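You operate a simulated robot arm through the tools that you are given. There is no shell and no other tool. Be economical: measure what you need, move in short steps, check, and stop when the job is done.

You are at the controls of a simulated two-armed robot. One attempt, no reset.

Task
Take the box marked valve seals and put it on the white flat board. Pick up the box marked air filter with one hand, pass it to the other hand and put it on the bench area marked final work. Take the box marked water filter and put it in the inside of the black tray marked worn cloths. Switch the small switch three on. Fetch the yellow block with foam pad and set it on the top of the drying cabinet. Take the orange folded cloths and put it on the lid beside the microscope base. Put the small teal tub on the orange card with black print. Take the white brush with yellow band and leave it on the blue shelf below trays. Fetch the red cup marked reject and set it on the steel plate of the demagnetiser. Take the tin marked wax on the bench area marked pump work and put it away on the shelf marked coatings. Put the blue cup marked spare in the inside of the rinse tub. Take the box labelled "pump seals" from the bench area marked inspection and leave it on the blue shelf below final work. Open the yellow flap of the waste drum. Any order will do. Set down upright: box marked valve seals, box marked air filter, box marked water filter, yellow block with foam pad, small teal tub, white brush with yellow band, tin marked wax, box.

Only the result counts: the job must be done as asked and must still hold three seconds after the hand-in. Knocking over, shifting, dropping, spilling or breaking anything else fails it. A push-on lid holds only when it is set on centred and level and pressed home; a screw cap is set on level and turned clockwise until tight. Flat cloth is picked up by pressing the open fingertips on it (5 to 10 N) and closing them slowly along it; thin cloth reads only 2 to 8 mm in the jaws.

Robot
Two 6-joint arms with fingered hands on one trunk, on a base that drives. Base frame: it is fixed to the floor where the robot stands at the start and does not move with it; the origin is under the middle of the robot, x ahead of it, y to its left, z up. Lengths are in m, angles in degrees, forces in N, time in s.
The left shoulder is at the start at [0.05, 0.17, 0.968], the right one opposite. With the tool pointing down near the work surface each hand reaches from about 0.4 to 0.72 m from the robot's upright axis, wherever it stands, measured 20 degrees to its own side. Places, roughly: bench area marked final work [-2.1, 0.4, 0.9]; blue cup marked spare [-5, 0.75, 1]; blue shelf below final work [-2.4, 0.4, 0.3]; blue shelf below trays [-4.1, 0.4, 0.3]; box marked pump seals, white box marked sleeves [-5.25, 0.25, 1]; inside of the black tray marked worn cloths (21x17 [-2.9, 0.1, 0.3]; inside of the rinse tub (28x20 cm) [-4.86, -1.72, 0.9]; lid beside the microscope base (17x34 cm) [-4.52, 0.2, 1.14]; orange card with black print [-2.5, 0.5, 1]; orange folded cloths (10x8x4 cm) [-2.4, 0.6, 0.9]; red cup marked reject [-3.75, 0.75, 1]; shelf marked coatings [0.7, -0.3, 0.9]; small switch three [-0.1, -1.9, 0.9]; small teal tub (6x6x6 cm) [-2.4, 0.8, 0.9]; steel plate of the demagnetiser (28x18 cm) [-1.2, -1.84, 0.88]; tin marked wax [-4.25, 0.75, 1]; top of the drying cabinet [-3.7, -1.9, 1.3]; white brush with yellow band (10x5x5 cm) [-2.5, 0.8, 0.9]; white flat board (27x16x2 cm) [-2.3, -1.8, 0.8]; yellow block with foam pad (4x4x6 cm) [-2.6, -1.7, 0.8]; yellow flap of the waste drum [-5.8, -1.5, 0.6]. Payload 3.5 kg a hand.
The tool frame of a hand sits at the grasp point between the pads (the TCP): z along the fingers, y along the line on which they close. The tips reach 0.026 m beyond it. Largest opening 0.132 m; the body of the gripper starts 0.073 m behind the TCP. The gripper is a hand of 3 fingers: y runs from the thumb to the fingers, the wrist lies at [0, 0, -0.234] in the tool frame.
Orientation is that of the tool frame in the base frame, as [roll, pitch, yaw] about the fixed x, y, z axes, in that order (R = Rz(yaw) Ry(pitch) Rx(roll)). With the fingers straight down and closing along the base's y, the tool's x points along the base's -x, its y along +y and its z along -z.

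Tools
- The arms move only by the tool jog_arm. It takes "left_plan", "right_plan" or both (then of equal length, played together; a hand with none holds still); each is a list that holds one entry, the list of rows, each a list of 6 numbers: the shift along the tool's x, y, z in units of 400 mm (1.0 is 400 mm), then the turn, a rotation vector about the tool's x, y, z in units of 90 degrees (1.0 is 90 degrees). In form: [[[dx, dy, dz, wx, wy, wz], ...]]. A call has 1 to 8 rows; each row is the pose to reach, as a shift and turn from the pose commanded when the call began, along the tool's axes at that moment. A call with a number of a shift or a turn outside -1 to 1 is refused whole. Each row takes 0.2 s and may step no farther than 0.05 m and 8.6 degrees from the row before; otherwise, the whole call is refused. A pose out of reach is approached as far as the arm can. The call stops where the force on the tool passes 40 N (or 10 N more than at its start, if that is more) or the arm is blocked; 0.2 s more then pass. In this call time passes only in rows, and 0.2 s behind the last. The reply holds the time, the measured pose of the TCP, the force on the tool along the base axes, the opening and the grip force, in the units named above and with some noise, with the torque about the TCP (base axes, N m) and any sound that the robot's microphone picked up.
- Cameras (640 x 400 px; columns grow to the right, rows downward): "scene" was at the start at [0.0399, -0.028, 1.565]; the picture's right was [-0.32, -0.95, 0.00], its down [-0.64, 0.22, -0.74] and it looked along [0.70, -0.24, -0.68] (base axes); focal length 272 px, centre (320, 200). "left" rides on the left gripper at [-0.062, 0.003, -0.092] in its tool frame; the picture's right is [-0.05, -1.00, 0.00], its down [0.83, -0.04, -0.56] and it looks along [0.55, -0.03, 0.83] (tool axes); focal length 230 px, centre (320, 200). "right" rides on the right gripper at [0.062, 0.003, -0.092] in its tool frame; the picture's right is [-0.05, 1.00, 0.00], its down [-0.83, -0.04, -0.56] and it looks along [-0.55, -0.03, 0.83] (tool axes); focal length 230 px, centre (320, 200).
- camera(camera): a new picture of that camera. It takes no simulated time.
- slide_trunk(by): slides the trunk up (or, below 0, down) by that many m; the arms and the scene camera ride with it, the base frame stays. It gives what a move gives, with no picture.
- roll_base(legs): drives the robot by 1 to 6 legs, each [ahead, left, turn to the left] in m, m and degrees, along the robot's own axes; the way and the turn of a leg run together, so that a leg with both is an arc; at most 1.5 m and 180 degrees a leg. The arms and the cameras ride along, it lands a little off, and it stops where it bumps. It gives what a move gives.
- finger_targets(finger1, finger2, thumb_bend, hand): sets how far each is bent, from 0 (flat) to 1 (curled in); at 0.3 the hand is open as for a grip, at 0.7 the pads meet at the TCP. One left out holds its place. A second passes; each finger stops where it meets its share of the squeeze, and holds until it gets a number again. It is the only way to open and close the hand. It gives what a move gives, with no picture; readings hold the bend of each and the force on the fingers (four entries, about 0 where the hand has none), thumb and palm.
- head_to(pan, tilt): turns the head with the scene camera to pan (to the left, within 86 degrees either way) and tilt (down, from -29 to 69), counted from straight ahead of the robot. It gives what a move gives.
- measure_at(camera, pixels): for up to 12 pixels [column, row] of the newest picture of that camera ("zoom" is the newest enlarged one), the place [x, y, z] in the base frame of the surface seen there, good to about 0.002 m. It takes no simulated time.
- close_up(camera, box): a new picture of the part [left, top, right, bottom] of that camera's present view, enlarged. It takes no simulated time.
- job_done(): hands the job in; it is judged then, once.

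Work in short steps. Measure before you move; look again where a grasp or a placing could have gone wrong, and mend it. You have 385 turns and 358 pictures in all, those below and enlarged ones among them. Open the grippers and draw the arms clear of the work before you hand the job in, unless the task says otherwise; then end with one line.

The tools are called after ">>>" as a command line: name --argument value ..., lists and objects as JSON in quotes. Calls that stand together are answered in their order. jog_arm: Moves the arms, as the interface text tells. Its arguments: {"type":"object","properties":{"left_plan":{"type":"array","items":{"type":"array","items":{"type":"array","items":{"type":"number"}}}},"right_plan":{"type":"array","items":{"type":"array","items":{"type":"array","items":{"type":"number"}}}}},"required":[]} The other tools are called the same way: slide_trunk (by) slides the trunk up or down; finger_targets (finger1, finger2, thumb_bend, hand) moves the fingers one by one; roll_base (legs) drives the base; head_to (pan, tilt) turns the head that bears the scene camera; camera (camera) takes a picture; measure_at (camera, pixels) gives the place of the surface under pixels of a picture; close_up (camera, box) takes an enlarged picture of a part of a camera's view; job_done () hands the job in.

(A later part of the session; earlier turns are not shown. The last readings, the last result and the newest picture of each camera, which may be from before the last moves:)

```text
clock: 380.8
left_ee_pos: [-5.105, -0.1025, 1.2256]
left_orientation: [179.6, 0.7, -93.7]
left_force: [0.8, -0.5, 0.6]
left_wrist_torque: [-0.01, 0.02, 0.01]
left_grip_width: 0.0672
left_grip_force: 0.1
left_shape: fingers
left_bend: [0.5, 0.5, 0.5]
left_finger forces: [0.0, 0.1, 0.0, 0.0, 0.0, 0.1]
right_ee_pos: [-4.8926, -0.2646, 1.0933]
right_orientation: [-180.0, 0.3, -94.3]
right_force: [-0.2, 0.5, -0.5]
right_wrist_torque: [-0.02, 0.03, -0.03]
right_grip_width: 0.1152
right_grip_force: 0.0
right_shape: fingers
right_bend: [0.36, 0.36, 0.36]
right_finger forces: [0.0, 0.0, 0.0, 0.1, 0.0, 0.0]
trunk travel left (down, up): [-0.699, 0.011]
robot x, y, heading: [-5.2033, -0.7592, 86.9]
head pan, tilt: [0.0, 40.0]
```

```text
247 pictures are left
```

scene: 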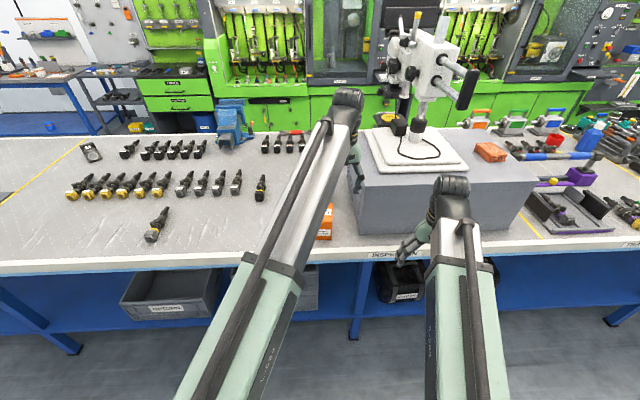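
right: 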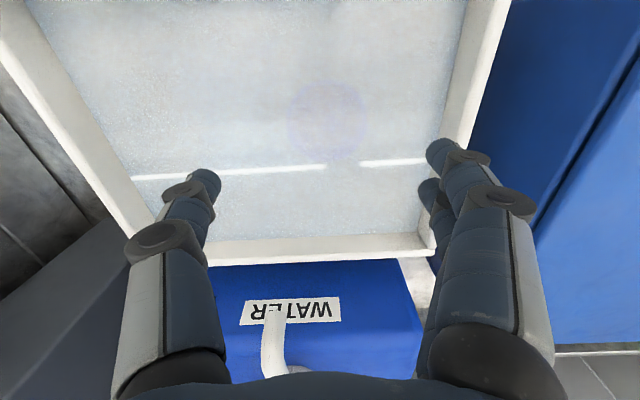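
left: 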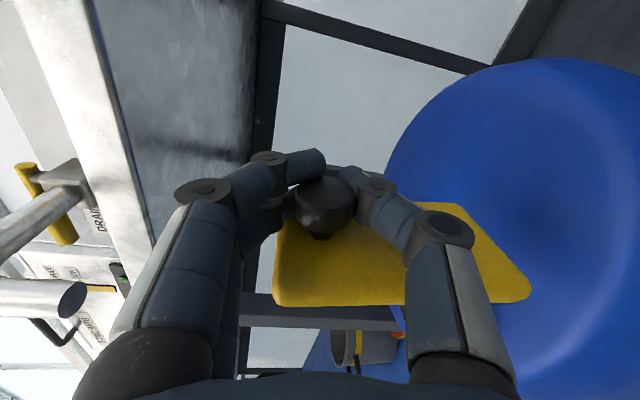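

>>> finger_targets --hand "left" --finger1 0.3 --finger2 0.3 --thumb_bend 0.3

>>> camera --camera "left"

>>> measure_at --camera "scene" --pixels '[[326, 222], [332, 210], [323, 236], [328, 240]]'

```text
clock: 381.8
left_ee_pos: [-5.1047, -0.1037, 1.2263]
left_orientation: [179.6, 0.6, -93.8]
left_force: [-0.4, -0.6, -0.7]
left_wrist_torque: [-0.03, 0.01, -0.02]
left_grip_width: 0.134
left_grip_force: 0.0
left_shape: fingers
left_bend: [0.3, 0.3, 0.3]
left_finger forces: [0.0, 0.1, 0.0, 0.0, 0.0, 0.0]
right_ee_pos: [-4.8915, -0.2628, 1.0921]
right_orientation: [-179.9, 0.3, -94.2]
right_force: [-0.9, 0.8, -0.4]
right_wrist_torque: [0.01, 0.02, 0.03]
right_grip_width: 0.1151
right_grip_force: 0.1
right_shape: fingers
right_bend: [0.36, 0.36, 0.36]
right_finger forces: [0.0, 0.1, 0.1, 0.0, 0.0, 0.0]
trunk travel left (down, up): [-0.699, 0.011]
robot x, y, heading: [-5.1943, -0.7575, 86.9]
head pan, tilt: [0.0, 40.0]
```

```text
246 pictures are left
```

left: 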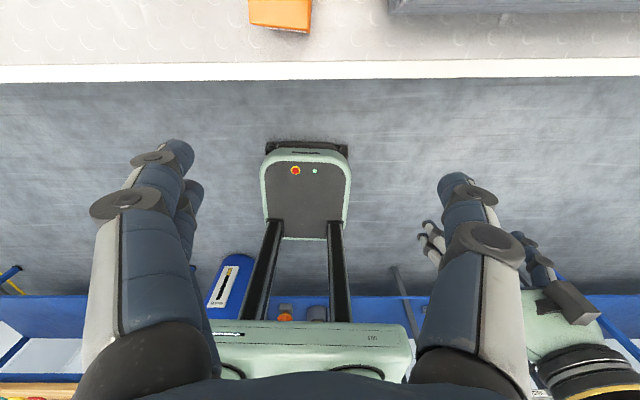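

```text
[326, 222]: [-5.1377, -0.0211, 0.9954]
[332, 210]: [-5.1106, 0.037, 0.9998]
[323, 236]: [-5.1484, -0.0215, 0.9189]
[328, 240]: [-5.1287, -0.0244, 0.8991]
```

The box front is at y≈-0.022, top z 1.0. Drive 0.13 ahead and look down with the left camera.

>>> roll_base --legs '[[0.13, 0, 3]]'

>>> camera --camera "left"

```text
clock: 383.1
left_ee_pos: [-5.139, 0.0357, 1.2239]
left_orientation: [179.6, 0.5, -90.3]
left_force: [0.2, 0.3, -1.0]
left_wrist_torque: [-0.07, 0.0, -0.03]
left_grip_width: 0.1337
left_grip_force: 0.0
left_shape: fingers
left_bend: [0.3, 0.3, 0.3]
left_finger forces: [0.0, 0.0, 0.0, 0.1, 0.1, 0.1]
right_ee_pos: [-4.9183, -0.114, 1.092]
right_orientation: [-179.9, 0.2, -90.9]
right_force: [-0.2, 1.1, -0.3]
right_wrist_torque: [0.0, 0.01, -0.01]
right_grip_width: 0.1151
right_grip_force: 0.0
right_shape: fingers
right_bend: [0.36, 0.36, 0.36]
right_finger forces: [0.0, 0.0, 0.1, 0.0, 0.1, 0.1]
trunk travel left (down, up): [-0.699, 0.011]
robot x, y, heading: [-5.1989, -0.6254, 89.9]
head pan, tilt: [0.0, 40.0]
```

```text
245 pictures are left
```

left: 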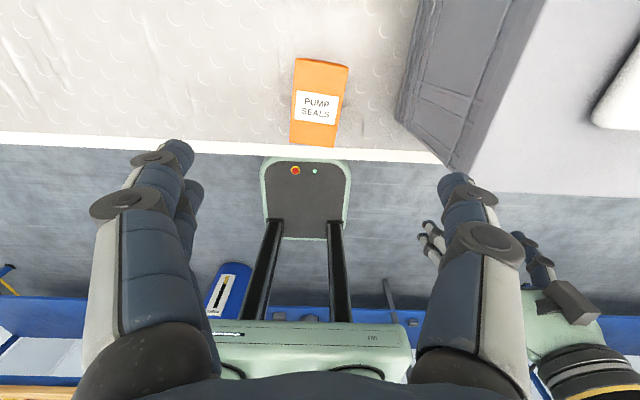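

>>> measure_at --camera "left" --pixels '[[299, 62], [346, 68], [341, 120], [293, 117], [319, 92], [412, 90], [436, 140]]'

```text
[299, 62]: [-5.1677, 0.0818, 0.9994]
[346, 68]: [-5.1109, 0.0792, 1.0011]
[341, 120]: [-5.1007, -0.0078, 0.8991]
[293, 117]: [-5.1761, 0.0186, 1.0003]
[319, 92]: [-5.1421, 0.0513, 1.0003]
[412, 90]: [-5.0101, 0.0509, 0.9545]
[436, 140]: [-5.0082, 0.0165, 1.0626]
```

>>> close_up --camera "left" --box '[270, 40, 370, 160]'

>>> measure_at --camera "left" --pixels '[[316, 107], [318, 125], [318, 135], [318, 143], [335, 120], [332, 140], [295, 138]]'

```text
3.33 times, centred on (320, 100) of left
```

zoom: 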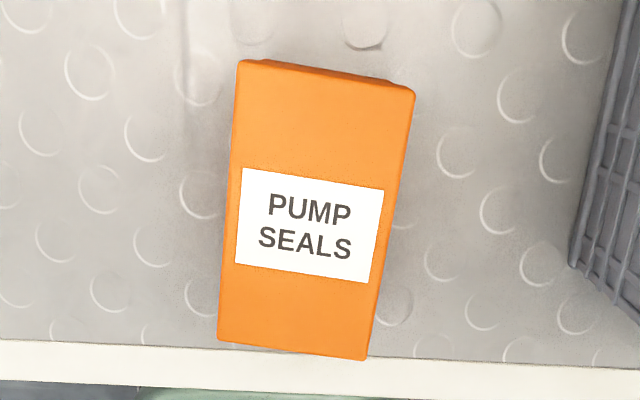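

```text
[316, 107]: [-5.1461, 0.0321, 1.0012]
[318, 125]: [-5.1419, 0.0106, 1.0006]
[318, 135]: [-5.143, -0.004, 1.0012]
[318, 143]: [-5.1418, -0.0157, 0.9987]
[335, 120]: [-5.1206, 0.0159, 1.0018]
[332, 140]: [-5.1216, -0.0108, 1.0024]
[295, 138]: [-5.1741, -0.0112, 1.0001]
```

Box top centre (-5.145,0.032), turned ~-6°, height 0.10. Descend with a small turn and grip.

>>> jog_arm --left_plan '[[[0.005, 0.008, 0.11, 0, 0, 0.035], [0.01, 0.015, 0.22, 0, 0, 0.065], [0.01, 0.015, 0.33, 0, 0, 0.065], [0.01, 0.015, 0.44, 0, 0, 0.065], [0.01, 0.015, 0.56, 0, 0, 0.065], [0.01, 0.015, 0.67, 0, 0, 0.065]]]'

>>> finger_targets --hand "left" --finger1 0.7 --finger2 0.7 --thumb_bend 0.7

>>> jog_arm --left_plan '[[[0, 0, -0.11, 0, 0, 0], [0, 0, -0.22, 0, 0, 0], [0, 0, -0.33, 0, 0, 0]]]'

>>> camera --camera "left"

```text
clock: 384.5
left_ee_pos: [-5.1436, 0.0327, 0.96]
left_orientation: [179.5, 0.7, -96.2]
left_force: [0.1, 0.3, 0.8]
left_wrist_torque: [0.0, 0.01, -0.01]
left_grip_width: 0.1339
left_grip_force: 0.0
left_shape: fingers
left_bend: [0.3, 0.3, 0.3]
left_finger forces: [0.1, 0.0, 0.0, 0.1, 0.0, 0.0]
right_ee_pos: [-4.9175, -0.1151, 1.0917]
right_orientation: [180.0, 0.3, -90.9]
right_force: [-0.2, -0.5, -0.7]
right_wrist_torque: [-0.04, 0.0, -0.01]
right_grip_width: 0.1154
right_grip_force: 0.1
right_shape: fingers
right_bend: [0.36, 0.36, 0.36]
right_finger forces: [0.0, 0.0, 0.0, 0.1, 0.0, 0.0]
trunk travel left (down, up): [-0.699, 0.011]
robot x, y, heading: [-5.2014, -0.6277, 90.6]
head pan, tilt: [0.0, 40.0]
```

```text
clock: 385.5
left_ee_pos: [-5.1444, 0.0333, 0.9616]
left_orientation: [179.6, 0.5, -96.4]
left_force: [0.4, -0.9, 0.2]
left_wrist_torque: [0.0, -0.02, -0.03]
left_grip_width: 0.0591
left_grip_force: 18.9
left_shape: fingers
left_bend: [0.52, 0.53, 0.58]
left_finger forces: [9.3, 9.3, 0.0, 0.0, 18.6, 0.0]
right_ee_pos: [-4.9185, -0.1158, 1.0927]
right_orientation: [180.0, 0.2, -91.0]
right_force: [-0.9, 0.4, -0.5]
right_wrist_torque: [0.04, -0.03, -0.04]
right_grip_width: 0.1154
right_grip_force: 0.0
right_shape: fingers
right_bend: [0.36, 0.36, 0.36]
right_finger forces: [0.0, 0.0, 0.0, 0.0, 0.1, 0.0]
trunk travel left (down, up): [-0.699, 0.011]
robot x, y, heading: [-5.1989, -0.6285, 90.6]
head pan, tilt: [0.0, 40.0]
```

```text
clock: 386.3
left_ee_pos: [-5.1417, 0.031, 1.0917]
left_orientation: [179.5, 0.5, -96.3]
left_force: [0.3, 0.3, -0.8]
left_wrist_torque: [-0.03, -0.02, 0.01]
left_grip_width: 0.0592
left_grip_force: 18.3
left_shape: fingers
left_bend: [0.52, 0.53, 0.58]
left_finger forces: [9.4, 9.3, 0.0, 0.0, 18.7, 0.1]
right_ee_pos: [-4.918, -0.1161, 1.0917]
right_orientation: [-179.9, 0.3, -91.0]
right_force: [0.6, -0.6, 0.1]
right_wrist_torque: [-0.01, -0.01, 0.04]
right_grip_width: 0.1153
right_grip_force: 0.1
right_shape: fingers
right_bend: [0.36, 0.36, 0.36]
right_finger forces: [0.0, 0.0, 0.0, 0.1, 0.0, 0.0]
trunk travel left (down, up): [-0.699, 0.011]
robot x, y, heading: [-5.1975, -0.6271, 90.5]
head pan, tilt: [0.0, 40.0]
```

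```text
243 pictures are left
```

left: 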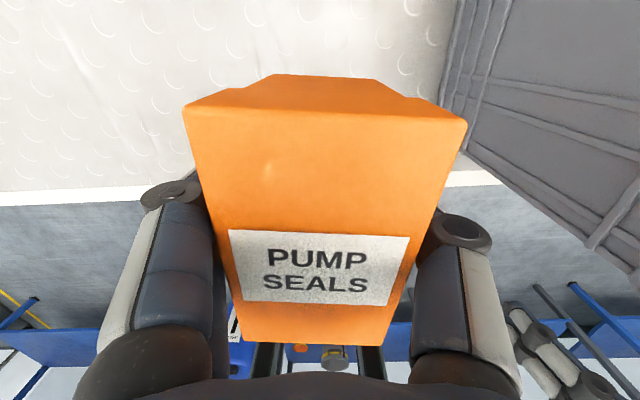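

Pump seals held. Back away and strafe east to the final-work section, watching ahead.

>>> roll_base --legs '[[-0.28, 0, 0], [0, -1.48, 0], [0, -1.45, 0]]'

>>> slide_trunk --by -0.4

>>> slide_trunk --by -0.23

>>> camera --camera "scene"

```text
clock: 401.9
left_ee_pos: [-2.2565, -0.1874, 1.0911]
left_orientation: [179.5, 0.5, -95.7]
left_force: [0.4, -0.6, -0.7]
left_wrist_torque: [-0.02, -0.02, 0.03]
left_grip_width: 0.0594
left_grip_force: 18.0
left_shape: fingers
left_bend: [0.52, 0.53, 0.58]
left_finger forces: [9.3, 9.4, 0.1, 0.0, 18.6, 0.0]
right_ee_pos: [-2.029, -0.3335, 1.0922]
right_orientation: [180.0, 0.3, -90.5]
right_force: [0.0, 0.4, 0.1]
right_wrist_torque: [0.03, 0.03, 0.0]
right_grip_width: 0.1154
right_grip_force: 0.0
right_shape: fingers
right_bend: [0.36, 0.36, 0.36]
right_finger forces: [0.0, 0.0, 0.0, 0.0, 0.0, 0.1]
trunk travel left (down, up): [-0.699, 0.011]
robot x, y, heading: [-2.3061, -0.8482, 90.9]
head pan, tilt: [0.0, 40.0]
```

```text
clock: 405.7
left_ee_pos: [-2.2543, -0.1867, 0.6918]
left_orientation: [179.6, 0.5, -95.7]
left_force: [-0.8, 1.1, -2.1]
left_wrist_torque: [0.01, -0.01, -0.03]
left_grip_width: 0.0591
left_grip_force: 18.9
left_shape: fingers
left_bend: [0.52, 0.53, 0.58]
left_finger forces: [9.4, 9.3, 0.1, 0.0, 18.5, 0.0]
right_ee_pos: [-2.0298, -0.3329, 0.6925]
right_orientation: [180.0, 0.3, -90.5]
right_force: [-0.3, -0.8, -0.7]
right_wrist_torque: [0.03, -0.01, 0.01]
right_grip_width: 0.1154
right_grip_force: 0.1
right_shape: fingers
right_bend: [0.36, 0.36, 0.36]
right_finger forces: [0.1, 0.0, 0.1, 0.0, 0.0, 0.0]
trunk travel left (down, up): [-0.299, 0.411]
robot x, y, heading: [-2.3059, -0.847, 91.0]
head pan, tilt: [0.0, 40.0]
```

```text
clock: 408.1
left_ee_pos: [-2.2545, -0.1882, 0.4617]
left_orientation: [179.5, 0.5, -95.8]
left_force: [-0.3, -0.2, -0.6]
left_wrist_torque: [-0.01, 0.03, 0.01]
left_grip_width: 0.0592
left_grip_force: 18.8
left_shape: fingers
left_bend: [0.52, 0.53, 0.58]
left_finger forces: [9.3, 9.3, 0.0, 0.0, 18.5, 0.0]
right_ee_pos: [-2.0286, -0.3329, 0.4618]
right_orientation: [-179.9, 0.3, -90.5]
right_force: [0.2, 0.5, -0.6]
right_wrist_torque: [0.01, -0.03, -0.01]
right_grip_width: 0.1154
right_grip_force: 0.2
right_shape: fingers
right_bend: [0.36, 0.36, 0.36]
right_finger forces: [0.1, 0.0, 0.1, 0.0, 0.0, 0.0]
trunk travel left (down, up): [-0.069, 0.641]
robot x, y, heading: [-2.3062, -0.8474, 91.1]
head pan, tilt: [0.0, 40.0]
```

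```text
242 pictures are left
```

scene: 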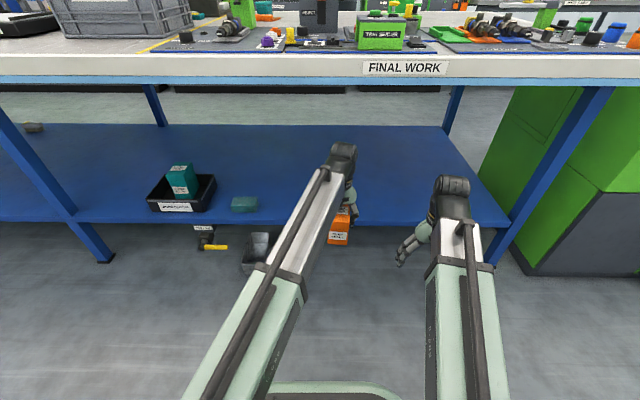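

Drive ahead 0.32 under the bench top, keeping both wrists low.

>>> roll_base --legs '[[0.32, 0, 0]]'

>>> camera --camera "left"

>>> jog_arm --left_plan '[[[0, 0, 0.08, 0, 0, 0], [0, 0, 0.16, 0, 0, 0], [0, 0, 0.22, 0, 0, 0], [0, 0, 0.24, 0, 0, 0]]]'

```text
clock: 410.2
left_ee_pos: [-2.2602, 0.1369, 0.4621]
left_orientation: [179.6, 0.5, -95.8]
left_force: [1.1, 0.0, 0.3]
left_wrist_torque: [0.02, -0.04, -0.03]
left_grip_width: 0.0592
left_grip_force: 18.6
left_shape: fingers
left_bend: [0.52, 0.53, 0.58]
left_finger forces: [9.3, 9.2, 0.0, 0.0, 18.6, 0.0]
right_ee_pos: [-2.0349, -0.008, 0.4616]
right_orientation: [180.0, 0.4, -90.5]
right_force: [-0.6, -0.9, -0.5]
right_wrist_torque: [-0.02, 0.01, 0.01]
right_grip_width: 0.115
right_grip_force: 0.0
right_shape: fingers
right_bend: [0.36, 0.36, 0.36]
right_finger forces: [0.0, 0.0, 0.1, 0.0, 0.0, 0.1]
trunk travel left (down, up): [-0.069, 0.641]
robot x, y, heading: [-2.3098, -0.5249, 90.9]
head pan, tilt: [0.0, 40.0]
```

```text
241 pictures are left
```

left: 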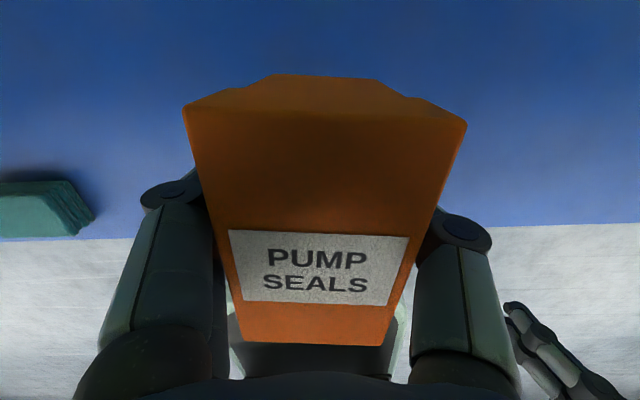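

```text
clock: 411.2
left_ee_pos: [-2.2632, 0.1383, 0.3687]
left_orientation: [179.6, 0.7, -95.6]
left_force: [0.0, 0.8, -1.0]
left_wrist_torque: [0.02, -0.03, -0.01]
left_grip_width: 0.0593
left_grip_force: 18.7
left_shape: fingers
left_bend: [0.52, 0.53, 0.58]
left_finger forces: [9.4, 9.3, 0.1, 0.0, 18.7, 0.2]
right_ee_pos: [-2.0351, -0.0093, 0.463]
right_orientation: [179.9, 0.3, -90.6]
right_force: [0.0, 0.1, -0.5]
right_wrist_torque: [0.01, 0.01, 0.01]
right_grip_width: 0.1156
right_grip_force: 0.1
right_shape: fingers
right_bend: [0.36, 0.36, 0.36]
right_finger forces: [0.0, 0.0, 0.0, 0.1, 0.0, 0.0]
trunk travel left (down, up): [-0.069, 0.641]
robot x, y, heading: [-2.3097, -0.5248, 91.0]
head pan, tilt: [0.0, 40.0]
```

>>> jog_arm --left_plan '[[[0, 0, 0.01, 0, 0, 0], [0, 0, 0.018, 0, 0, 0], [0, 0, 0.022, 0, 0, 0], [0, 0, 0.026, 0, 0, 0]]]'

```text
clock: 412.2
left_ee_pos: [-2.2612, 0.1385, 0.3585]
left_orientation: [179.5, 0.8, -95.7]
left_force: [0.7, 2.4, 19.6]
left_wrist_torque: [0.07, 0.12, 0.01]
left_grip_width: 0.0591
left_grip_force: 18.6
left_shape: fingers
left_bend: [0.53, 0.53, 0.59]
left_finger forces: [9.8, 9.8, 0.0, 0.0, 19.4, 0.0]
right_ee_pos: [-2.0338, -0.0093, 0.4635]
right_orientation: [-180.0, 0.4, -90.6]
right_force: [0.1, 0.1, -0.4]
right_wrist_torque: [0.02, -0.07, -0.03]
right_grip_width: 0.1153
right_grip_force: 0.0
right_shape: fingers
right_bend: [0.36, 0.36, 0.36]
right_finger forces: [0.1, 0.0, 0.0, 0.0, 0.0, 0.0]
trunk travel left (down, up): [-0.069, 0.641]
robot x, y, heading: [-2.3053, -0.525, 90.9]
head pan, tilt: [0.0, 40.0]
```

Contact on the shelf. Release, lift 0.12 and back out.

>>> finger_targets --hand "left" --finger1 0.34 --finger2 0.34 --thumb_bend 0.34

>>> jog_arm --left_plan '[[[0, 0, -0.1, 0, 0, 0], [0, 0, -0.2, 0, 0, 0], [0, 0, -0.3, 0, 0, 0]]]'

>>> roll_base --legs '[[-0.35, 0, 0]]'

>>> camera --camera "scene"

```text
clock: 413.2
left_ee_pos: [-2.2612, 0.137, 0.357]
left_orientation: [179.6, 0.5, -95.7]
left_force: [0.7, 0.0, -0.9]
left_wrist_torque: [-0.01, 0.03, 0.02]
left_grip_width: 0.121
left_grip_force: 0.1
left_shape: fingers
left_bend: [0.34, 0.34, 0.34]
left_finger forces: [0.0, 0.1, 0.0, 0.0, 0.0, 0.1]
right_ee_pos: [-2.0348, -0.0097, 0.4621]
right_orientation: [180.0, 0.3, -90.5]
right_force: [-0.3, 0.3, 0.3]
right_wrist_torque: [0.02, 0.0, 0.03]
right_grip_width: 0.1153
right_grip_force: 0.0
right_shape: fingers
right_bend: [0.36, 0.36, 0.36]
right_finger forces: [0.0, 0.0, 0.1, 0.0, 0.1, 0.0]
trunk travel left (down, up): [-0.069, 0.641]
robot x, y, heading: [-2.3091, -0.5235, 90.8]
head pan, tilt: [0.0, 40.0]
```

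```text
clock: 414.1
left_ee_pos: [-2.2647, 0.1366, 0.4753]
left_orientation: [179.6, 0.5, -95.8]
left_force: [1.0, 0.1, -0.7]
left_wrist_torque: [-0.03, 0.01, 0.0]
left_grip_width: 0.121
left_grip_force: 0.1
left_shape: fingers
left_bend: [0.34, 0.34, 0.34]
left_finger forces: [0.1, 0.0, 0.0, 0.0, 0.0, 0.0]
right_ee_pos: [-2.0344, -0.0089, 0.4622]
right_orientation: [-180.0, 0.2, -90.4]
right_force: [-0.7, 0.2, 0.8]
right_wrist_torque: [0.02, 0.0, -0.02]
right_grip_width: 0.1152
right_grip_force: 0.2
right_shape: fingers
right_bend: [0.36, 0.36, 0.36]
right_finger forces: [0.0, 0.1, 0.0, 0.1, 0.1, 0.1]
trunk travel left (down, up): [-0.069, 0.641]
robot x, y, heading: [-2.3121, -0.5236, 91.0]
head pan, tilt: [0.0, 40.0]
```

```text
clock: 416.3
left_ee_pos: [-2.2624, -0.2084, 0.4745]
left_orientation: [179.6, 0.6, -95.1]
left_force: [-0.7, -0.6, 0.9]
left_wrist_torque: [0.03, 0.02, 0.0]
left_grip_width: 0.1211
left_grip_force: 0.0
left_shape: fingers
left_bend: [0.34, 0.34, 0.34]
left_finger forces: [0.0, 0.0, 0.0, 0.0, 0.1, 0.0]
right_ee_pos: [-2.0324, -0.3529, 0.4614]
right_orientation: [180.0, 0.2, -90.0]
right_force: [-0.2, -0.6, 1.0]
right_wrist_torque: [-0.01, 0.01, -0.05]
right_grip_width: 0.1153
right_grip_force: 0.0
right_shape: fingers
right_bend: [0.36, 0.36, 0.36]
right_finger forces: [0.0, 0.1, 0.1, 0.0, 0.1, 0.0]
trunk travel left (down, up): [-0.069, 0.641]
robot x, y, heading: [-2.3022, -0.8701, 91.5]
head pan, tilt: [0.0, 40.0]
```

```text
240 pictures are left
```

scene: 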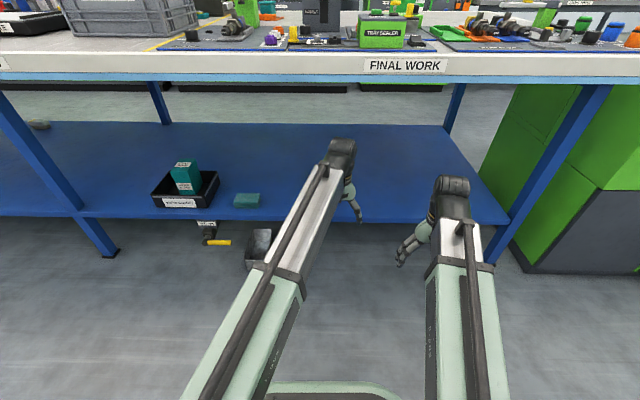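

The box is hidden behind the left arm; check with the left camera while raising.

>>> slide_trunk --by 0.4

>>> roll_base --legs '[[0, 0.25, 0]]'

>>> camera --camera "scene"

```text
clock: 420.1
left_ee_pos: [-2.2624, -0.2077, 0.8758]
left_orientation: [179.7, 0.5, -95.2]
left_force: [-0.2, 0.1, -0.3]
left_wrist_torque: [-0.02, -0.01, 0.01]
left_grip_width: 0.1209
left_grip_force: 0.0
left_shape: fingers
left_bend: [0.34, 0.34, 0.34]
left_finger forces: [0.0, 0.0, 0.0, 0.1, 0.0, 0.1]
right_ee_pos: [-2.0322, -0.3516, 0.8619]
right_orientation: [180.0, 0.3, -90.0]
right_force: [0.3, 0.1, 0.3]
right_wrist_torque: [-0.02, 0.04, 0.02]
right_grip_width: 0.1154
right_grip_force: 0.1
right_shape: fingers
right_bend: [0.36, 0.36, 0.36]
right_finger forces: [0.0, 0.0, 0.1, 0.0, 0.1, 0.0]
trunk travel left (down, up): [-0.469, 0.241]
robot x, y, heading: [-2.3043, -0.8667, 91.5]
head pan, tilt: [0.0, 40.0]
```

```text
clock: 421.9
left_ee_pos: [-2.5114, -0.2141, 0.8747]
left_orientation: [179.6, 0.6, -95.2]
left_force: [0.5, -0.3, -0.1]
left_wrist_torque: [-0.02, 0.01, 0.0]
left_grip_width: 0.121
left_grip_force: 0.0
left_shape: fingers
left_bend: [0.34, 0.34, 0.34]
left_finger forces: [0.0, 0.0, 0.0, 0.1, 0.0, 0.0]
right_ee_pos: [-2.2813, -0.3561, 0.8626]
right_orientation: [-180.0, 0.3, -90.0]
right_force: [-0.2, 0.4, -0.3]
right_wrist_torque: [-0.02, -0.01, -0.04]
right_grip_width: 0.1155
right_grip_force: 0.1
right_shape: fingers
right_bend: [0.36, 0.36, 0.36]
right_finger forces: [0.0, 0.0, 0.0, 0.0, 0.1, 0.1]
trunk travel left (down, up): [-0.469, 0.241]
robot x, y, heading: [-2.5496, -0.8774, 91.2]
head pan, tilt: [0.0, 40.0]
```

```text
239 pictures are left
```

scene: 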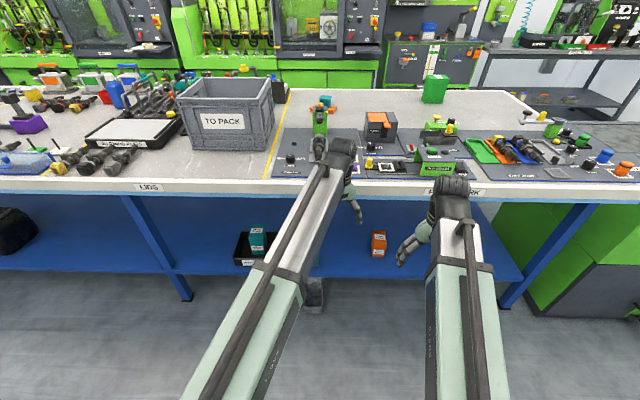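

Pump seals stand on the blue shelf. Raise, turn to the fine-work table for the yellow block.

>>> slide_trunk --by 0.23

>>> roll_base --legs '[[0.1, 0, 0], [0, 0, 90], [0, 0, 89]]'

>>> head_to --pan 0 --tilt 45

>>> camera --camera "scene"

```text
clock: 424.4
left_ee_pos: [-2.5117, -0.2144, 1.1061]
left_orientation: [179.5, 0.7, -95.1]
left_force: [0.6, 0.2, 0.3]
left_wrist_torque: [-0.01, 0.02, -0.03]
left_grip_width: 0.1209
left_grip_force: 0.1
left_shape: fingers
left_bend: [0.34, 0.34, 0.34]
left_finger forces: [0.0, 0.0, 0.0, 0.1, 0.1, 0.0]
right_ee_pos: [-2.2809, -0.3576, 1.0914]
right_orientation: [-179.9, 0.3, -90.0]
right_force: [-0.7, -0.5, -0.1]
right_wrist_torque: [0.01, -0.02, 0.04]
right_grip_width: 0.1151
right_grip_force: 0.0
right_shape: fingers
right_bend: [0.36, 0.36, 0.36]
right_finger forces: [0.0, 0.1, 0.0, 0.0, 0.0, 0.0]
trunk travel left (down, up): [-0.699, 0.011]
robot x, y, heading: [-2.5522, -0.8709, 91.4]
head pan, tilt: [0.0, 40.0]
```

```text
clock: 433.1
left_ee_pos: [-2.6105, -1.4291, 1.105]
left_orientation: [179.6, 0.6, 83.2]
left_force: [-0.2, 0.2, 0.7]
left_wrist_torque: [0.0, 0.0, -0.01]
left_grip_width: 0.1213
left_grip_force: 0.1
left_shape: fingers
left_bend: [0.34, 0.34, 0.34]
left_finger forces: [0.0, 0.1, 0.0, 0.1, 0.0, 0.0]
right_ee_pos: [-2.8379, -1.2803, 1.0924]
right_orientation: [-180.0, 0.3, 88.5]
right_force: [-0.2, -0.4, 0.3]
right_wrist_torque: [0.0, 0.01, 0.0]
right_grip_width: 0.1153
right_grip_force: 0.1
right_shape: fingers
right_bend: [0.36, 0.36, 0.36]
right_finger forces: [0.1, 0.1, 0.0, 0.0, 0.0, 0.0]
trunk travel left (down, up): [-0.699, 0.011]
robot x, y, heading: [-2.5529, -0.7725, -90.1]
head pan, tilt: [0.0, 40.0]
```

```text
clock: 433.8
left_ee_pos: [-2.6112, -1.4289, 1.1044]
left_orientation: [179.4, 0.7, 83.2]
left_force: [-0.2, 1.1, 0.8]
left_wrist_torque: [0.0, -0.02, 0.0]
left_grip_width: 0.1209
left_grip_force: 0.0
left_shape: fingers
left_bend: [0.34, 0.34, 0.34]
left_finger forces: [0.0, 0.0, 0.1, 0.0, 0.0, 0.0]
right_ee_pos: [-2.8384, -1.2808, 1.0929]
right_orientation: [180.0, 0.3, 88.5]
right_force: [-0.2, -0.4, -0.1]
right_wrist_torque: [0.01, -0.01, -0.02]
right_grip_width: 0.1152
right_grip_force: 0.1
right_shape: fingers
right_bend: [0.36, 0.36, 0.36]
right_finger forces: [0.0, 0.0, 0.0, 0.0, 0.0, 0.1]
trunk travel left (down, up): [-0.699, 0.011]
robot x, y, heading: [-2.5569, -0.7688, -90.2]
head pan, tilt: [0.0, 45.0]
```

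```text
238 pictures are left
```

scene: 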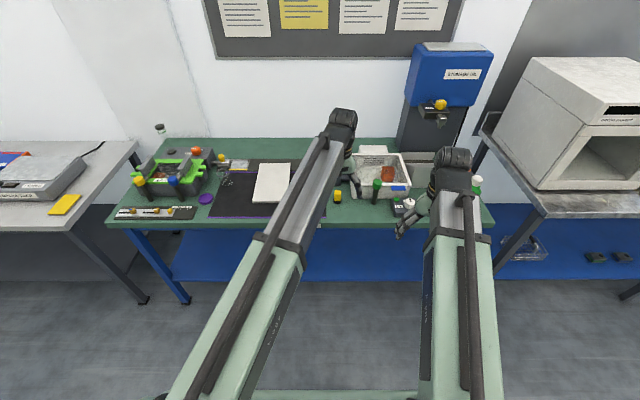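

Zoom in on the middle of the table where the yellow item (338,196) is.

>>> close_up --camera "scene" --box '[300, 140, 430, 225]'

>>> measure_at --camera "scene" --pixels '[[338, 194], [338, 201], [376, 185], [360, 200], [275, 183], [560, 70], [520, 95], [600, 90], [545, 190], [350, 215]]'

```text
4.71 times, centred on (365, 182) of scene
```

zoom: 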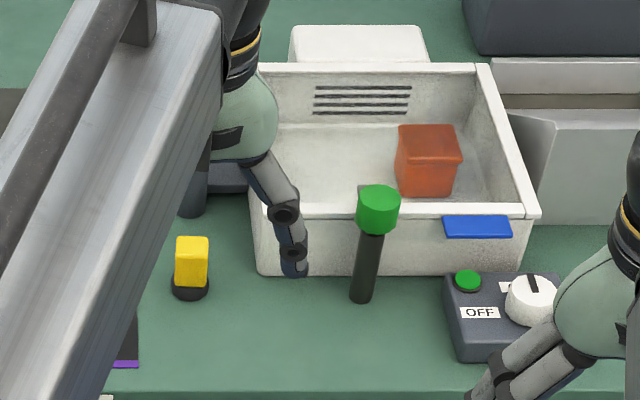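

```text
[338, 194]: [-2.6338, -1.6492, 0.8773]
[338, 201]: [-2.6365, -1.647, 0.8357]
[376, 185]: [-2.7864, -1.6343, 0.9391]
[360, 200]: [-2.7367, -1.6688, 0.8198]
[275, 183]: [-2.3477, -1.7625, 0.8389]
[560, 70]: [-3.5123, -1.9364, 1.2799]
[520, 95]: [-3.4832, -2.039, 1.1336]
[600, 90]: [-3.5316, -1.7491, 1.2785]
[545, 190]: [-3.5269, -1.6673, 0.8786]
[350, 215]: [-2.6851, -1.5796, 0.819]
```

The yellow block on its black foam pad stands at ≈(-2.635,-1.655), z 0.82–0.885. The cabinet top is high (1.28), so I pitch the left hand 45° forward for both pick and place.

>>> jog_arm --left_plan '[[[0, 0, 0, 0, 0, -0.078], [0, 0, 0, 0, -0.083, -0.078], [0, 0, 0, 0, -0.166, -0.078], [0, 0, 0, 0, -0.25, -0.078], [0, 0, 0, 0, -0.333, -0.078], [0, 0, 0, 0, -0.416, -0.078], [0, 0, 0, 0, -0.5, -0.078]]]'

>>> roll_base --legs '[[0.12, 0, 0]]'

>>> slide_trunk --by -0.12

>>> camera --camera "left"

```text
clock: 435.4
left_ee_pos: [-2.6118, -1.4296, 1.1051]
left_orientation: [-176.7, 45.7, 91.8]
left_force: [-0.7, -0.4, -0.4]
left_wrist_torque: [0.04, 0.0, 0.01]
left_grip_width: 0.1212
left_grip_force: 0.0
left_shape: fingers
left_bend: [0.34, 0.34, 0.34]
left_finger forces: [0.0, 0.0, 0.0, 0.0, 0.1, 0.0]
right_ee_pos: [-2.8383, -1.2797, 1.0932]
right_orientation: [180.0, 0.3, 88.4]
right_force: [-0.3, 0.2, 0.6]
right_wrist_torque: [0.02, -0.02, 0.0]
right_grip_width: 0.1154
right_grip_force: 0.0
right_shape: fingers
right_bend: [0.36, 0.36, 0.36]
right_finger forces: [0.0, 0.1, 0.0, 0.0, 0.0, 0.1]
trunk travel left (down, up): [-0.699, 0.011]
robot x, y, heading: [-2.5533, -0.7735, -90.3]
head pan, tilt: [0.0, 45.0]
```

```text
clock: 436.6
left_ee_pos: [-2.6137, -1.5502, 1.1026]
left_orientation: [-176.8, 45.3, 91.6]
left_force: [0.2, -1.1, -1.2]
left_wrist_torque: [0.01, -0.01, 0.01]
left_grip_width: 0.121
left_grip_force: 0.1
left_shape: fingers
left_bend: [0.34, 0.34, 0.34]
left_finger forces: [0.0, 0.0, 0.0, 0.1, 0.0, 0.0]
right_ee_pos: [-2.8407, -1.4008, 1.092]
right_orientation: [-180.0, 0.1, 88.3]
right_force: [0.9, 0.1, -0.2]
right_wrist_torque: [0.05, -0.01, -0.04]
right_grip_width: 0.1153
right_grip_force: 0.2
right_shape: fingers
right_bend: [0.36, 0.36, 0.36]
right_finger forces: [0.1, 0.1, 0.0, 0.1, 0.0, 0.1]
trunk travel left (down, up): [-0.699, 0.011]
robot x, y, heading: [-2.55, -0.8888, -90.2]
head pan, tilt: [0.0, 45.0]
```

```text
clock: 438.1
left_ee_pos: [-2.6141, -1.548, 0.9849]
left_orientation: [-176.8, 45.5, 91.7]
left_force: [0.1, 0.2, -0.4]
left_wrist_torque: [0.0, 0.0, 0.04]
left_grip_width: 0.1209
left_grip_force: 0.1
left_shape: fingers
left_bend: [0.34, 0.34, 0.34]
left_finger forces: [0.1, 0.1, 0.1, 0.1, 0.1, 0.0]
right_ee_pos: [-2.8395, -1.4008, 0.9726]
right_orientation: [-180.0, 0.3, 88.3]
right_force: [0.5, 0.4, 0.1]
right_wrist_torque: [-0.01, 0.02, 0.01]
right_grip_width: 0.1151
right_grip_force: 0.2
right_shape: fingers
right_bend: [0.36, 0.36, 0.36]
right_finger forces: [0.0, 0.1, 0.1, 0.0, 0.1, 0.0]
trunk travel left (down, up): [-0.579, 0.131]
robot x, y, heading: [-2.5505, -0.8872, -90.2]
head pan, tilt: [0.0, 45.0]
```

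```text
236 pictures are left
```

left: 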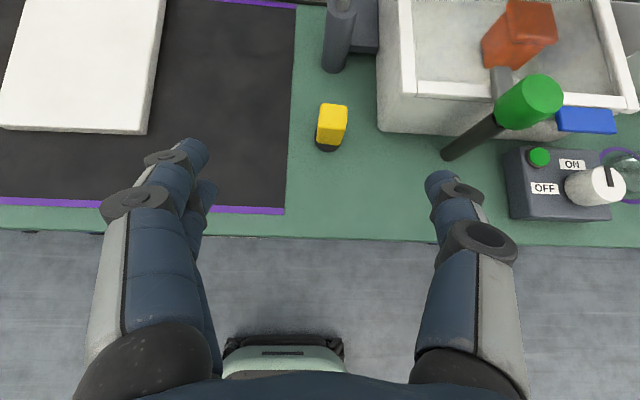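

>>> measure_at --camera "left" --pixels '[[333, 108], [322, 107], [345, 108], [331, 128], [328, 145], [340, 60], [440, 155], [318, 125], [343, 130]]'

>>> close_up --camera "left" --box '[290, 80, 380, 170]'

```text
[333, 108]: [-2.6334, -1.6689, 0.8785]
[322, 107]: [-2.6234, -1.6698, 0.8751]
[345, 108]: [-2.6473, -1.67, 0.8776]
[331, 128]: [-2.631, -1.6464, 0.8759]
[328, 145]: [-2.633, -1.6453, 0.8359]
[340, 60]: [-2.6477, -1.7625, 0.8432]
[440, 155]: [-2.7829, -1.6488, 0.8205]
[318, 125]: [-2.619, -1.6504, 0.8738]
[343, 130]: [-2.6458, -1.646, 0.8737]
```

```text
4.44 times, centred on (335, 125) of left
```

zoom: 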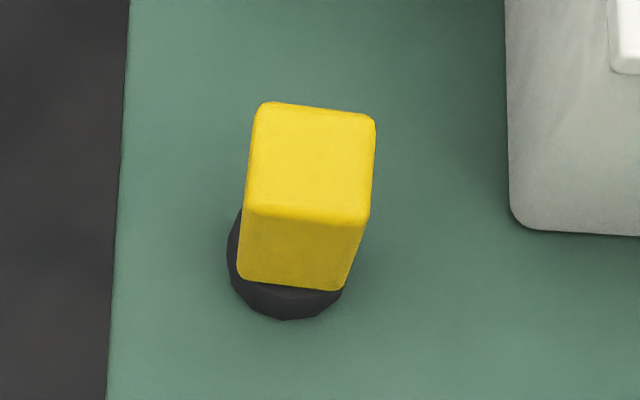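

Block centre (-2.6335,-1.658), z 0.838–0.878 above its pad. Narrow the fingers and approach along the tool axis.

>>> finger_targets --hand "left" --finger1 0.48 --finger2 0.48 --thumb_bend 0.48

>>> jog_arm --left_plan '[[[0.01, -0.01, 0.1, 0, 0, 0.035], [0.02, -0.02, 0.2, 0, 0, 0.035], [0.03, -0.034, 0.3, 0, 0, 0.035]]]'

>>> camera --camera "left"

```text
clock: 439.1
left_ee_pos: [-2.6134, -1.5486, 0.9854]
left_orientation: [-176.8, 45.5, 91.6]
left_force: [0.7, 0.2, 0.1]
left_wrist_torque: [-0.01, 0.02, 0.01]
left_grip_width: 0.0753
left_grip_force: 0.0
left_shape: fingers
left_bend: [0.48, 0.48, 0.48]
left_finger forces: [0.0, 0.1, 0.1, 0.0, 0.0, 0.0]
right_ee_pos: [-2.8401, -1.3986, 0.9717]
right_orientation: [180.0, 0.3, 88.3]
right_force: [-0.2, 0.8, -0.2]
right_wrist_torque: [-0.01, 0.02, 0.04]
right_grip_width: 0.1152
right_grip_force: 0.0
right_shape: fingers
right_bend: [0.36, 0.36, 0.36]
right_finger forces: [0.1, 0.1, 0.0, 0.1, 0.0, 0.0]
trunk travel left (down, up): [-0.579, 0.131]
robot x, y, heading: [-2.553, -0.8942, -90.3]
head pan, tilt: [0.0, 45.0]
```

```text
clock: 439.9
left_ee_pos: [-2.6336, -1.624, 0.8918]
left_orientation: [-180.0, 45.5, 87.2]
left_force: [-0.7, -0.9, -1.3]
left_wrist_torque: [-0.01, -0.01, 0.0]
left_grip_width: 0.0753
left_grip_force: 0.2
left_shape: fingers
left_bend: [0.48, 0.48, 0.48]
left_finger forces: [0.1, 0.1, 0.1, 0.1, 0.0, 0.0]
right_ee_pos: [-2.8408, -1.3984, 0.9727]
right_orientation: [180.0, 0.3, 88.2]
right_force: [-0.4, 0.5, -0.3]
right_wrist_torque: [0.0, -0.01, -0.03]
right_grip_width: 0.115
right_grip_force: 0.0
right_shape: fingers
right_bend: [0.36, 0.36, 0.36]
right_finger forces: [0.0, 0.0, 0.1, 0.0, 0.1, 0.0]
trunk travel left (down, up): [-0.579, 0.131]
robot x, y, heading: [-2.555, -0.8895, -90.6]
head pan, tilt: [0.0, 45.0]
```

```text
234 pictures are left
```

left: 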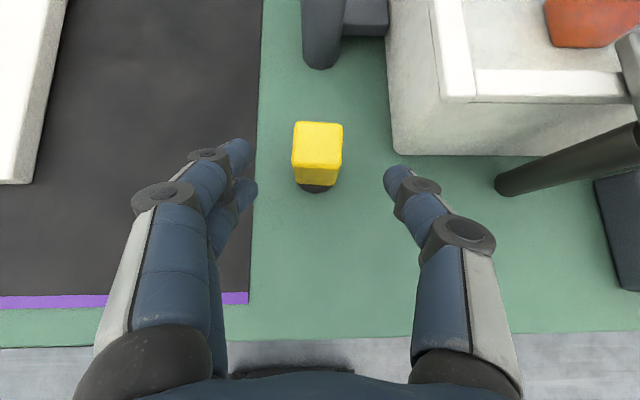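

>>> jog_arm --left_plan '[[[0, 0.002, 0.06, 0, 0, 0], [-0.002, 0.004, 0.117, 0, 0, 0]]]'

>>> finger_targets --hand "left" --finger1 0.72 --finger2 0.72 --thumb_bend 0.72

>>> camera --camera "left"

```text
clock: 440.5
left_ee_pos: [-2.6329, -1.6582, 0.861]
left_orientation: [180.0, 45.6, 87.2]
left_force: [0.6, 0.5, 0.3]
left_wrist_torque: [0.02, 0.03, 0.0]
left_grip_width: 0.075
left_grip_force: 0.0
left_shape: fingers
left_bend: [0.48, 0.48, 0.48]
left_finger forces: [0.0, 0.1, 0.1, 0.1, 0.0, 0.1]
right_ee_pos: [-2.841, -1.3986, 0.9723]
right_orientation: [-180.0, 0.3, 88.3]
right_force: [-0.8, 0.2, -0.2]
right_wrist_torque: [0.02, 0.08, 0.02]
right_grip_width: 0.1154
right_grip_force: 0.1
right_shape: fingers
right_bend: [0.36, 0.36, 0.36]
right_finger forces: [0.0, 0.0, 0.1, 0.0, 0.1, 0.1]
trunk travel left (down, up): [-0.579, 0.131]
robot x, y, heading: [-2.5543, -0.8906, -90.4]
head pan, tilt: [0.0, 45.0]
```

```text
clock: 441.5
left_ee_pos: [-2.6318, -1.658, 0.8622]
left_orientation: [179.9, 45.6, 87.2]
left_force: [2.1, -1.1, 2.6]
left_wrist_torque: [-0.02, -0.07, -0.04]
left_grip_width: 0.0247
left_grip_force: 14.0
left_shape: fingers
left_bend: [0.68, 0.65, 0.65]
left_finger forces: [5.6, 8.9, 0.1, 0.0, 14.1, 0.0]
right_ee_pos: [-2.8396, -1.3986, 0.9731]
right_orientation: [180.0, 0.3, 88.4]
right_force: [-0.7, 0.4, 0.2]
right_wrist_torque: [-0.03, 0.0, -0.01]
right_grip_width: 0.1155
right_grip_force: 0.1
right_shape: fingers
right_bend: [0.36, 0.36, 0.36]
right_finger forces: [0.0, 0.0, 0.1, 0.1, 0.1, 0.1]
trunk travel left (down, up): [-0.579, 0.131]
robot x, y, heading: [-2.5568, -0.8897, -90.3]
head pan, tilt: [0.0, 45.0]
```

```text
233 pictures are left
```

left: 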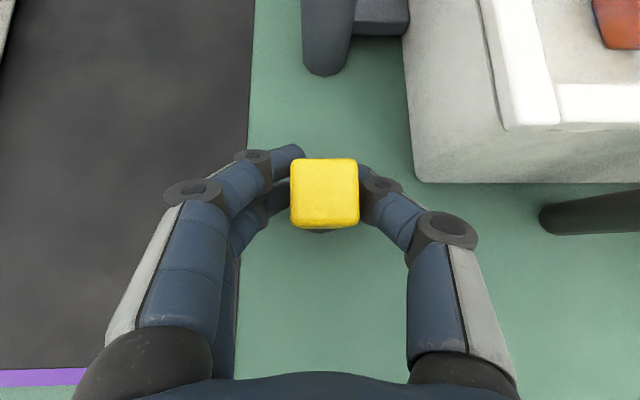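

Gripped. Lift with the trunk, back off, then raise the hand to cabinet height.

>>> slide_trunk --by 0.13

>>> roll_base --legs '[[-0.2, 0, 0]]'

>>> jog_arm --left_plan '[[[-0.058, 0, -0.101, 0, 0, 0], [-0.117, 0, -0.202, 0, 0, 0], [-0.175, 0, -0.303, 0, 0, 0], [-0.233, 0, -0.404, 0, 0, 0], [-0.292, 0, -0.505, 0, 0, 0], [-0.35, 0, -0.606, 0, 0, 0], [-0.408, 0, -0.707, 0, 0, 0], [-0.467, 0, -0.809, 0, 0, 0]]]'

>>> camera --camera "left"

```text
clock: 443.1
left_ee_pos: [-2.6335, -1.6568, 0.9909]
left_orientation: [-179.9, 45.5, 87.1]
left_force: [-0.6, -0.2, -0.9]
left_wrist_torque: [0.03, 0.02, 0.03]
left_grip_width: 0.0143
left_grip_force: 10.9
left_shape: fingers
left_bend: [0.71, 0.66, 0.67]
left_finger forces: [1.8, 9.1, 0.0, 0.1, 10.8, 0.0]
right_ee_pos: [-2.8408, -1.3969, 1.1018]
right_orientation: [180.0, 0.3, 88.3]
right_force: [0.4, 1.3, 1.0]
right_wrist_torque: [-0.01, 0.03, 0.02]
right_grip_width: 0.1154
right_grip_force: 0.0
right_shape: fingers
right_bend: [0.36, 0.36, 0.36]
right_finger forces: [0.0, 0.0, 0.0, 0.0, 0.0, 0.0]
trunk travel left (down, up): [-0.709, 0.001]
robot x, y, heading: [-2.5516, -0.8905, -90.1]
head pan, tilt: [0.0, 45.0]
```

```text
clock: 444.7
left_ee_pos: [-2.6277, -1.4521, 0.9929]
left_orientation: [-180.0, 45.6, 87.4]
left_force: [0.4, 0.5, -0.8]
left_wrist_torque: [-0.02, 0.0, -0.02]
left_grip_width: 0.0147
left_grip_force: 10.9
left_shape: fingers
left_bend: [0.71, 0.66, 0.67]
left_finger forces: [1.6, 9.3, 0.0, 0.0, 10.8, 0.0]
right_ee_pos: [-2.8363, -1.1937, 1.1036]
right_orientation: [180.0, 0.4, 88.5]
right_force: [0.1, -0.6, 0.4]
right_wrist_torque: [-0.07, -0.02, 0.0]
right_grip_width: 0.1153
right_grip_force: 0.0
right_shape: fingers
right_bend: [0.36, 0.36, 0.36]
right_finger forces: [0.1, 0.0, 0.0, 0.1, 0.1, 0.0]
trunk travel left (down, up): [-0.709, 0.001]
robot x, y, heading: [-2.5541, -0.6887, -89.9]
head pan, tilt: [0.0, 45.0]
```

```text
clock: 446.5
left_ee_pos: [-2.6241, -1.3543, 1.3524]
left_orientation: [180.0, 45.4, 87.5]
left_force: [-0.1, -0.5, -1.1]
left_wrist_torque: [-0.02, 0.06, 0.0]
left_grip_width: 0.0136
left_grip_force: 10.6
left_shape: fingers
left_bend: [0.71, 0.66, 0.67]
left_finger forces: [1.3, 9.6, 0.0, 0.1, 10.7, 0.1]
right_ee_pos: [-2.8372, -1.1967, 1.1024]
right_orientation: [-180.0, 0.3, 88.6]
right_force: [-0.2, -0.6, -0.8]
right_wrist_torque: [-0.01, 0.0, -0.01]
right_grip_width: 0.1153
right_grip_force: 0.0
right_shape: fingers
right_bend: [0.36, 0.36, 0.36]
right_finger forces: [0.0, 0.0, 0.0, 0.0, 0.0, 0.0]
trunk travel left (down, up): [-0.709, 0.001]
robot x, y, heading: [-2.5542, -0.6885, -90.0]
head pan, tilt: [0.0, 45.0]
```

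```text
232 pictures are left
```

left: 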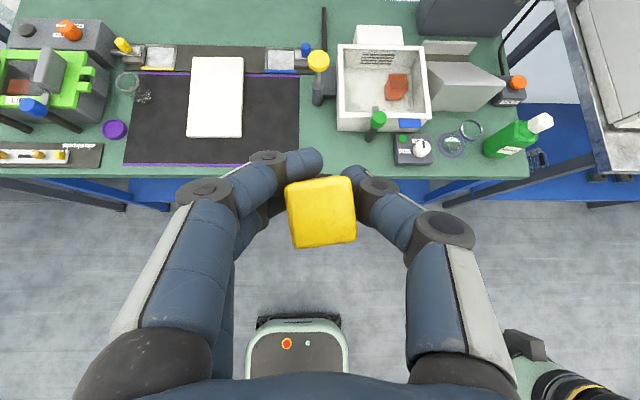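

The block has turned slightly; finger1 is near its target with little force. Give finger1 a bit more bend for a firmer grip and look closer.

>>> finger_targets --hand "left" --finger1 0.77 --finger2 0.75 --thumb_bend 0.75

>>> close_up --camera "left" --box '[230, 130, 430, 280]'

>>> close_up --camera "scene" --box '[280, 80, 440, 200]'

```text
clock: 447.5
left_ee_pos: [-2.6254, -1.3544, 1.3531]
left_orientation: [-180.0, 45.6, 87.4]
left_force: [0.5, 0.1, -1.1]
left_wrist_torque: [-0.01, 0.03, 0.0]
left_grip_width: 0.0065
left_grip_force: 13.1
left_shape: fingers
left_bend: [0.76, 0.63, 0.68]
left_finger forces: [2.5, 10.7, 0.0, 0.0, 12.6, 0.0]
right_ee_pos: [-2.837, -1.1976, 1.1018]
right_orientation: [-179.9, 0.3, 88.6]
right_force: [0.0, -0.6, -0.5]
right_wrist_torque: [0.01, 0.02, 0.03]
right_grip_width: 0.1152
right_grip_force: 0.0
right_shape: fingers
right_bend: [0.36, 0.36, 0.36]
right_finger forces: [0.1, 0.0, 0.0, 0.0, 0.0, 0.0]
trunk travel left (down, up): [-0.709, 0.001]
robot x, y, heading: [-2.5559, -0.6871, -89.9]
head pan, tilt: [0.0, 45.0]
```

```text
2.67 times, centred on (330, 205) of left
```

zoom: 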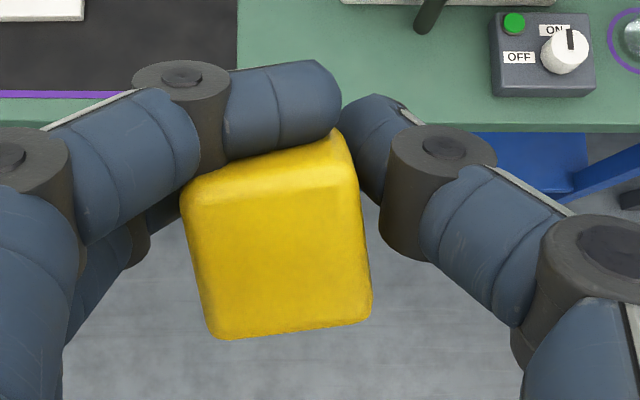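

```text
3.33 times, centred on (360, 140) of scene
```

zoom: 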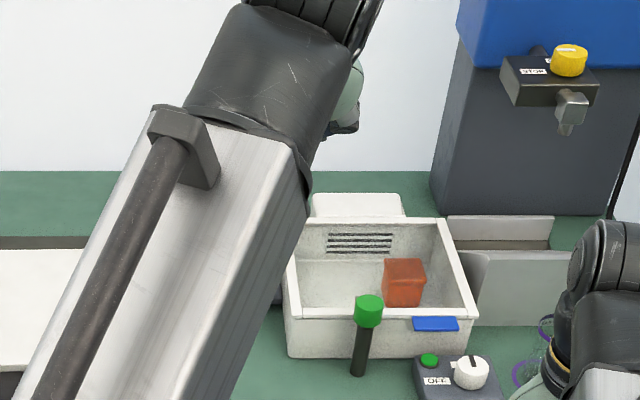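

The block is still held, slightly turned. Carry on: strafe right to the drying cabinet and measure its top.

>>> roll_base --legs '[[0, -1.03, 0]]'

>>> camera --camera "scene"

>>> camera --camera "left"

```text
clock: 452.7
left_ee_pos: [-3.6235, -1.3535, 1.3527]
left_orientation: [180.0, 45.5, 87.4]
left_force: [0.4, -0.8, -0.5]
left_wrist_torque: [-0.01, -0.03, 0.01]
left_grip_width: 0.0063
left_grip_force: 13.0
left_shape: fingers
left_bend: [0.76, 0.63, 0.68]
left_finger forces: [2.4, 10.7, 0.1, 0.1, 12.7, 0.0]
right_ee_pos: [-3.8354, -1.1976, 1.1024]
right_orientation: [179.9, 0.3, 88.5]
right_force: [-0.8, 0.0, -0.9]
right_wrist_torque: [0.04, -0.02, 0.01]
right_grip_width: 0.1152
right_grip_force: 0.0
right_shape: fingers
right_bend: [0.36, 0.36, 0.36]
right_finger forces: [0.0, 0.2, 0.1, 0.0, 0.1, 0.0]
trunk travel left (down, up): [-0.709, 0.001]
robot x, y, heading: [-3.5502, -0.6889, -90.1]
head pan, tilt: [0.0, 45.0]
```

```text
229 pictures are left
```

scene: 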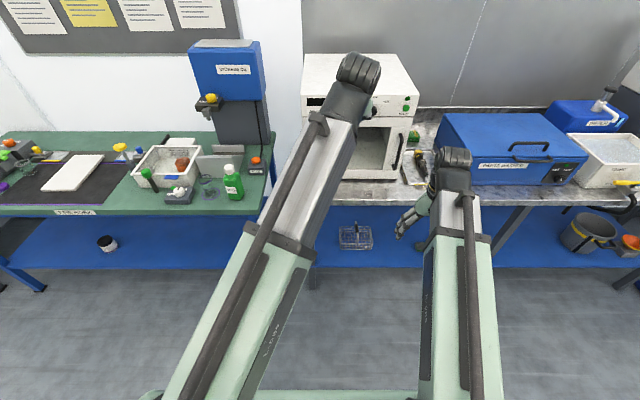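

```text
228 pictures are left
```

left: 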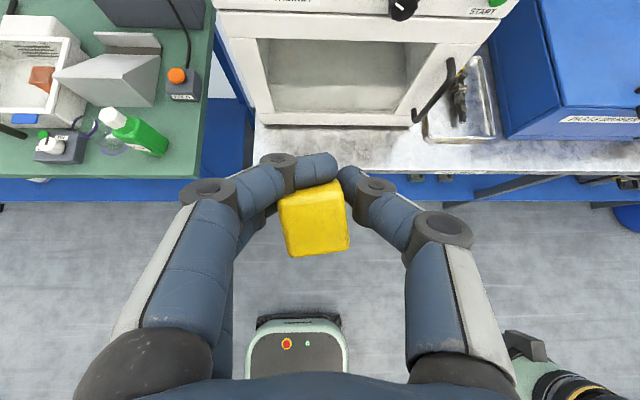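

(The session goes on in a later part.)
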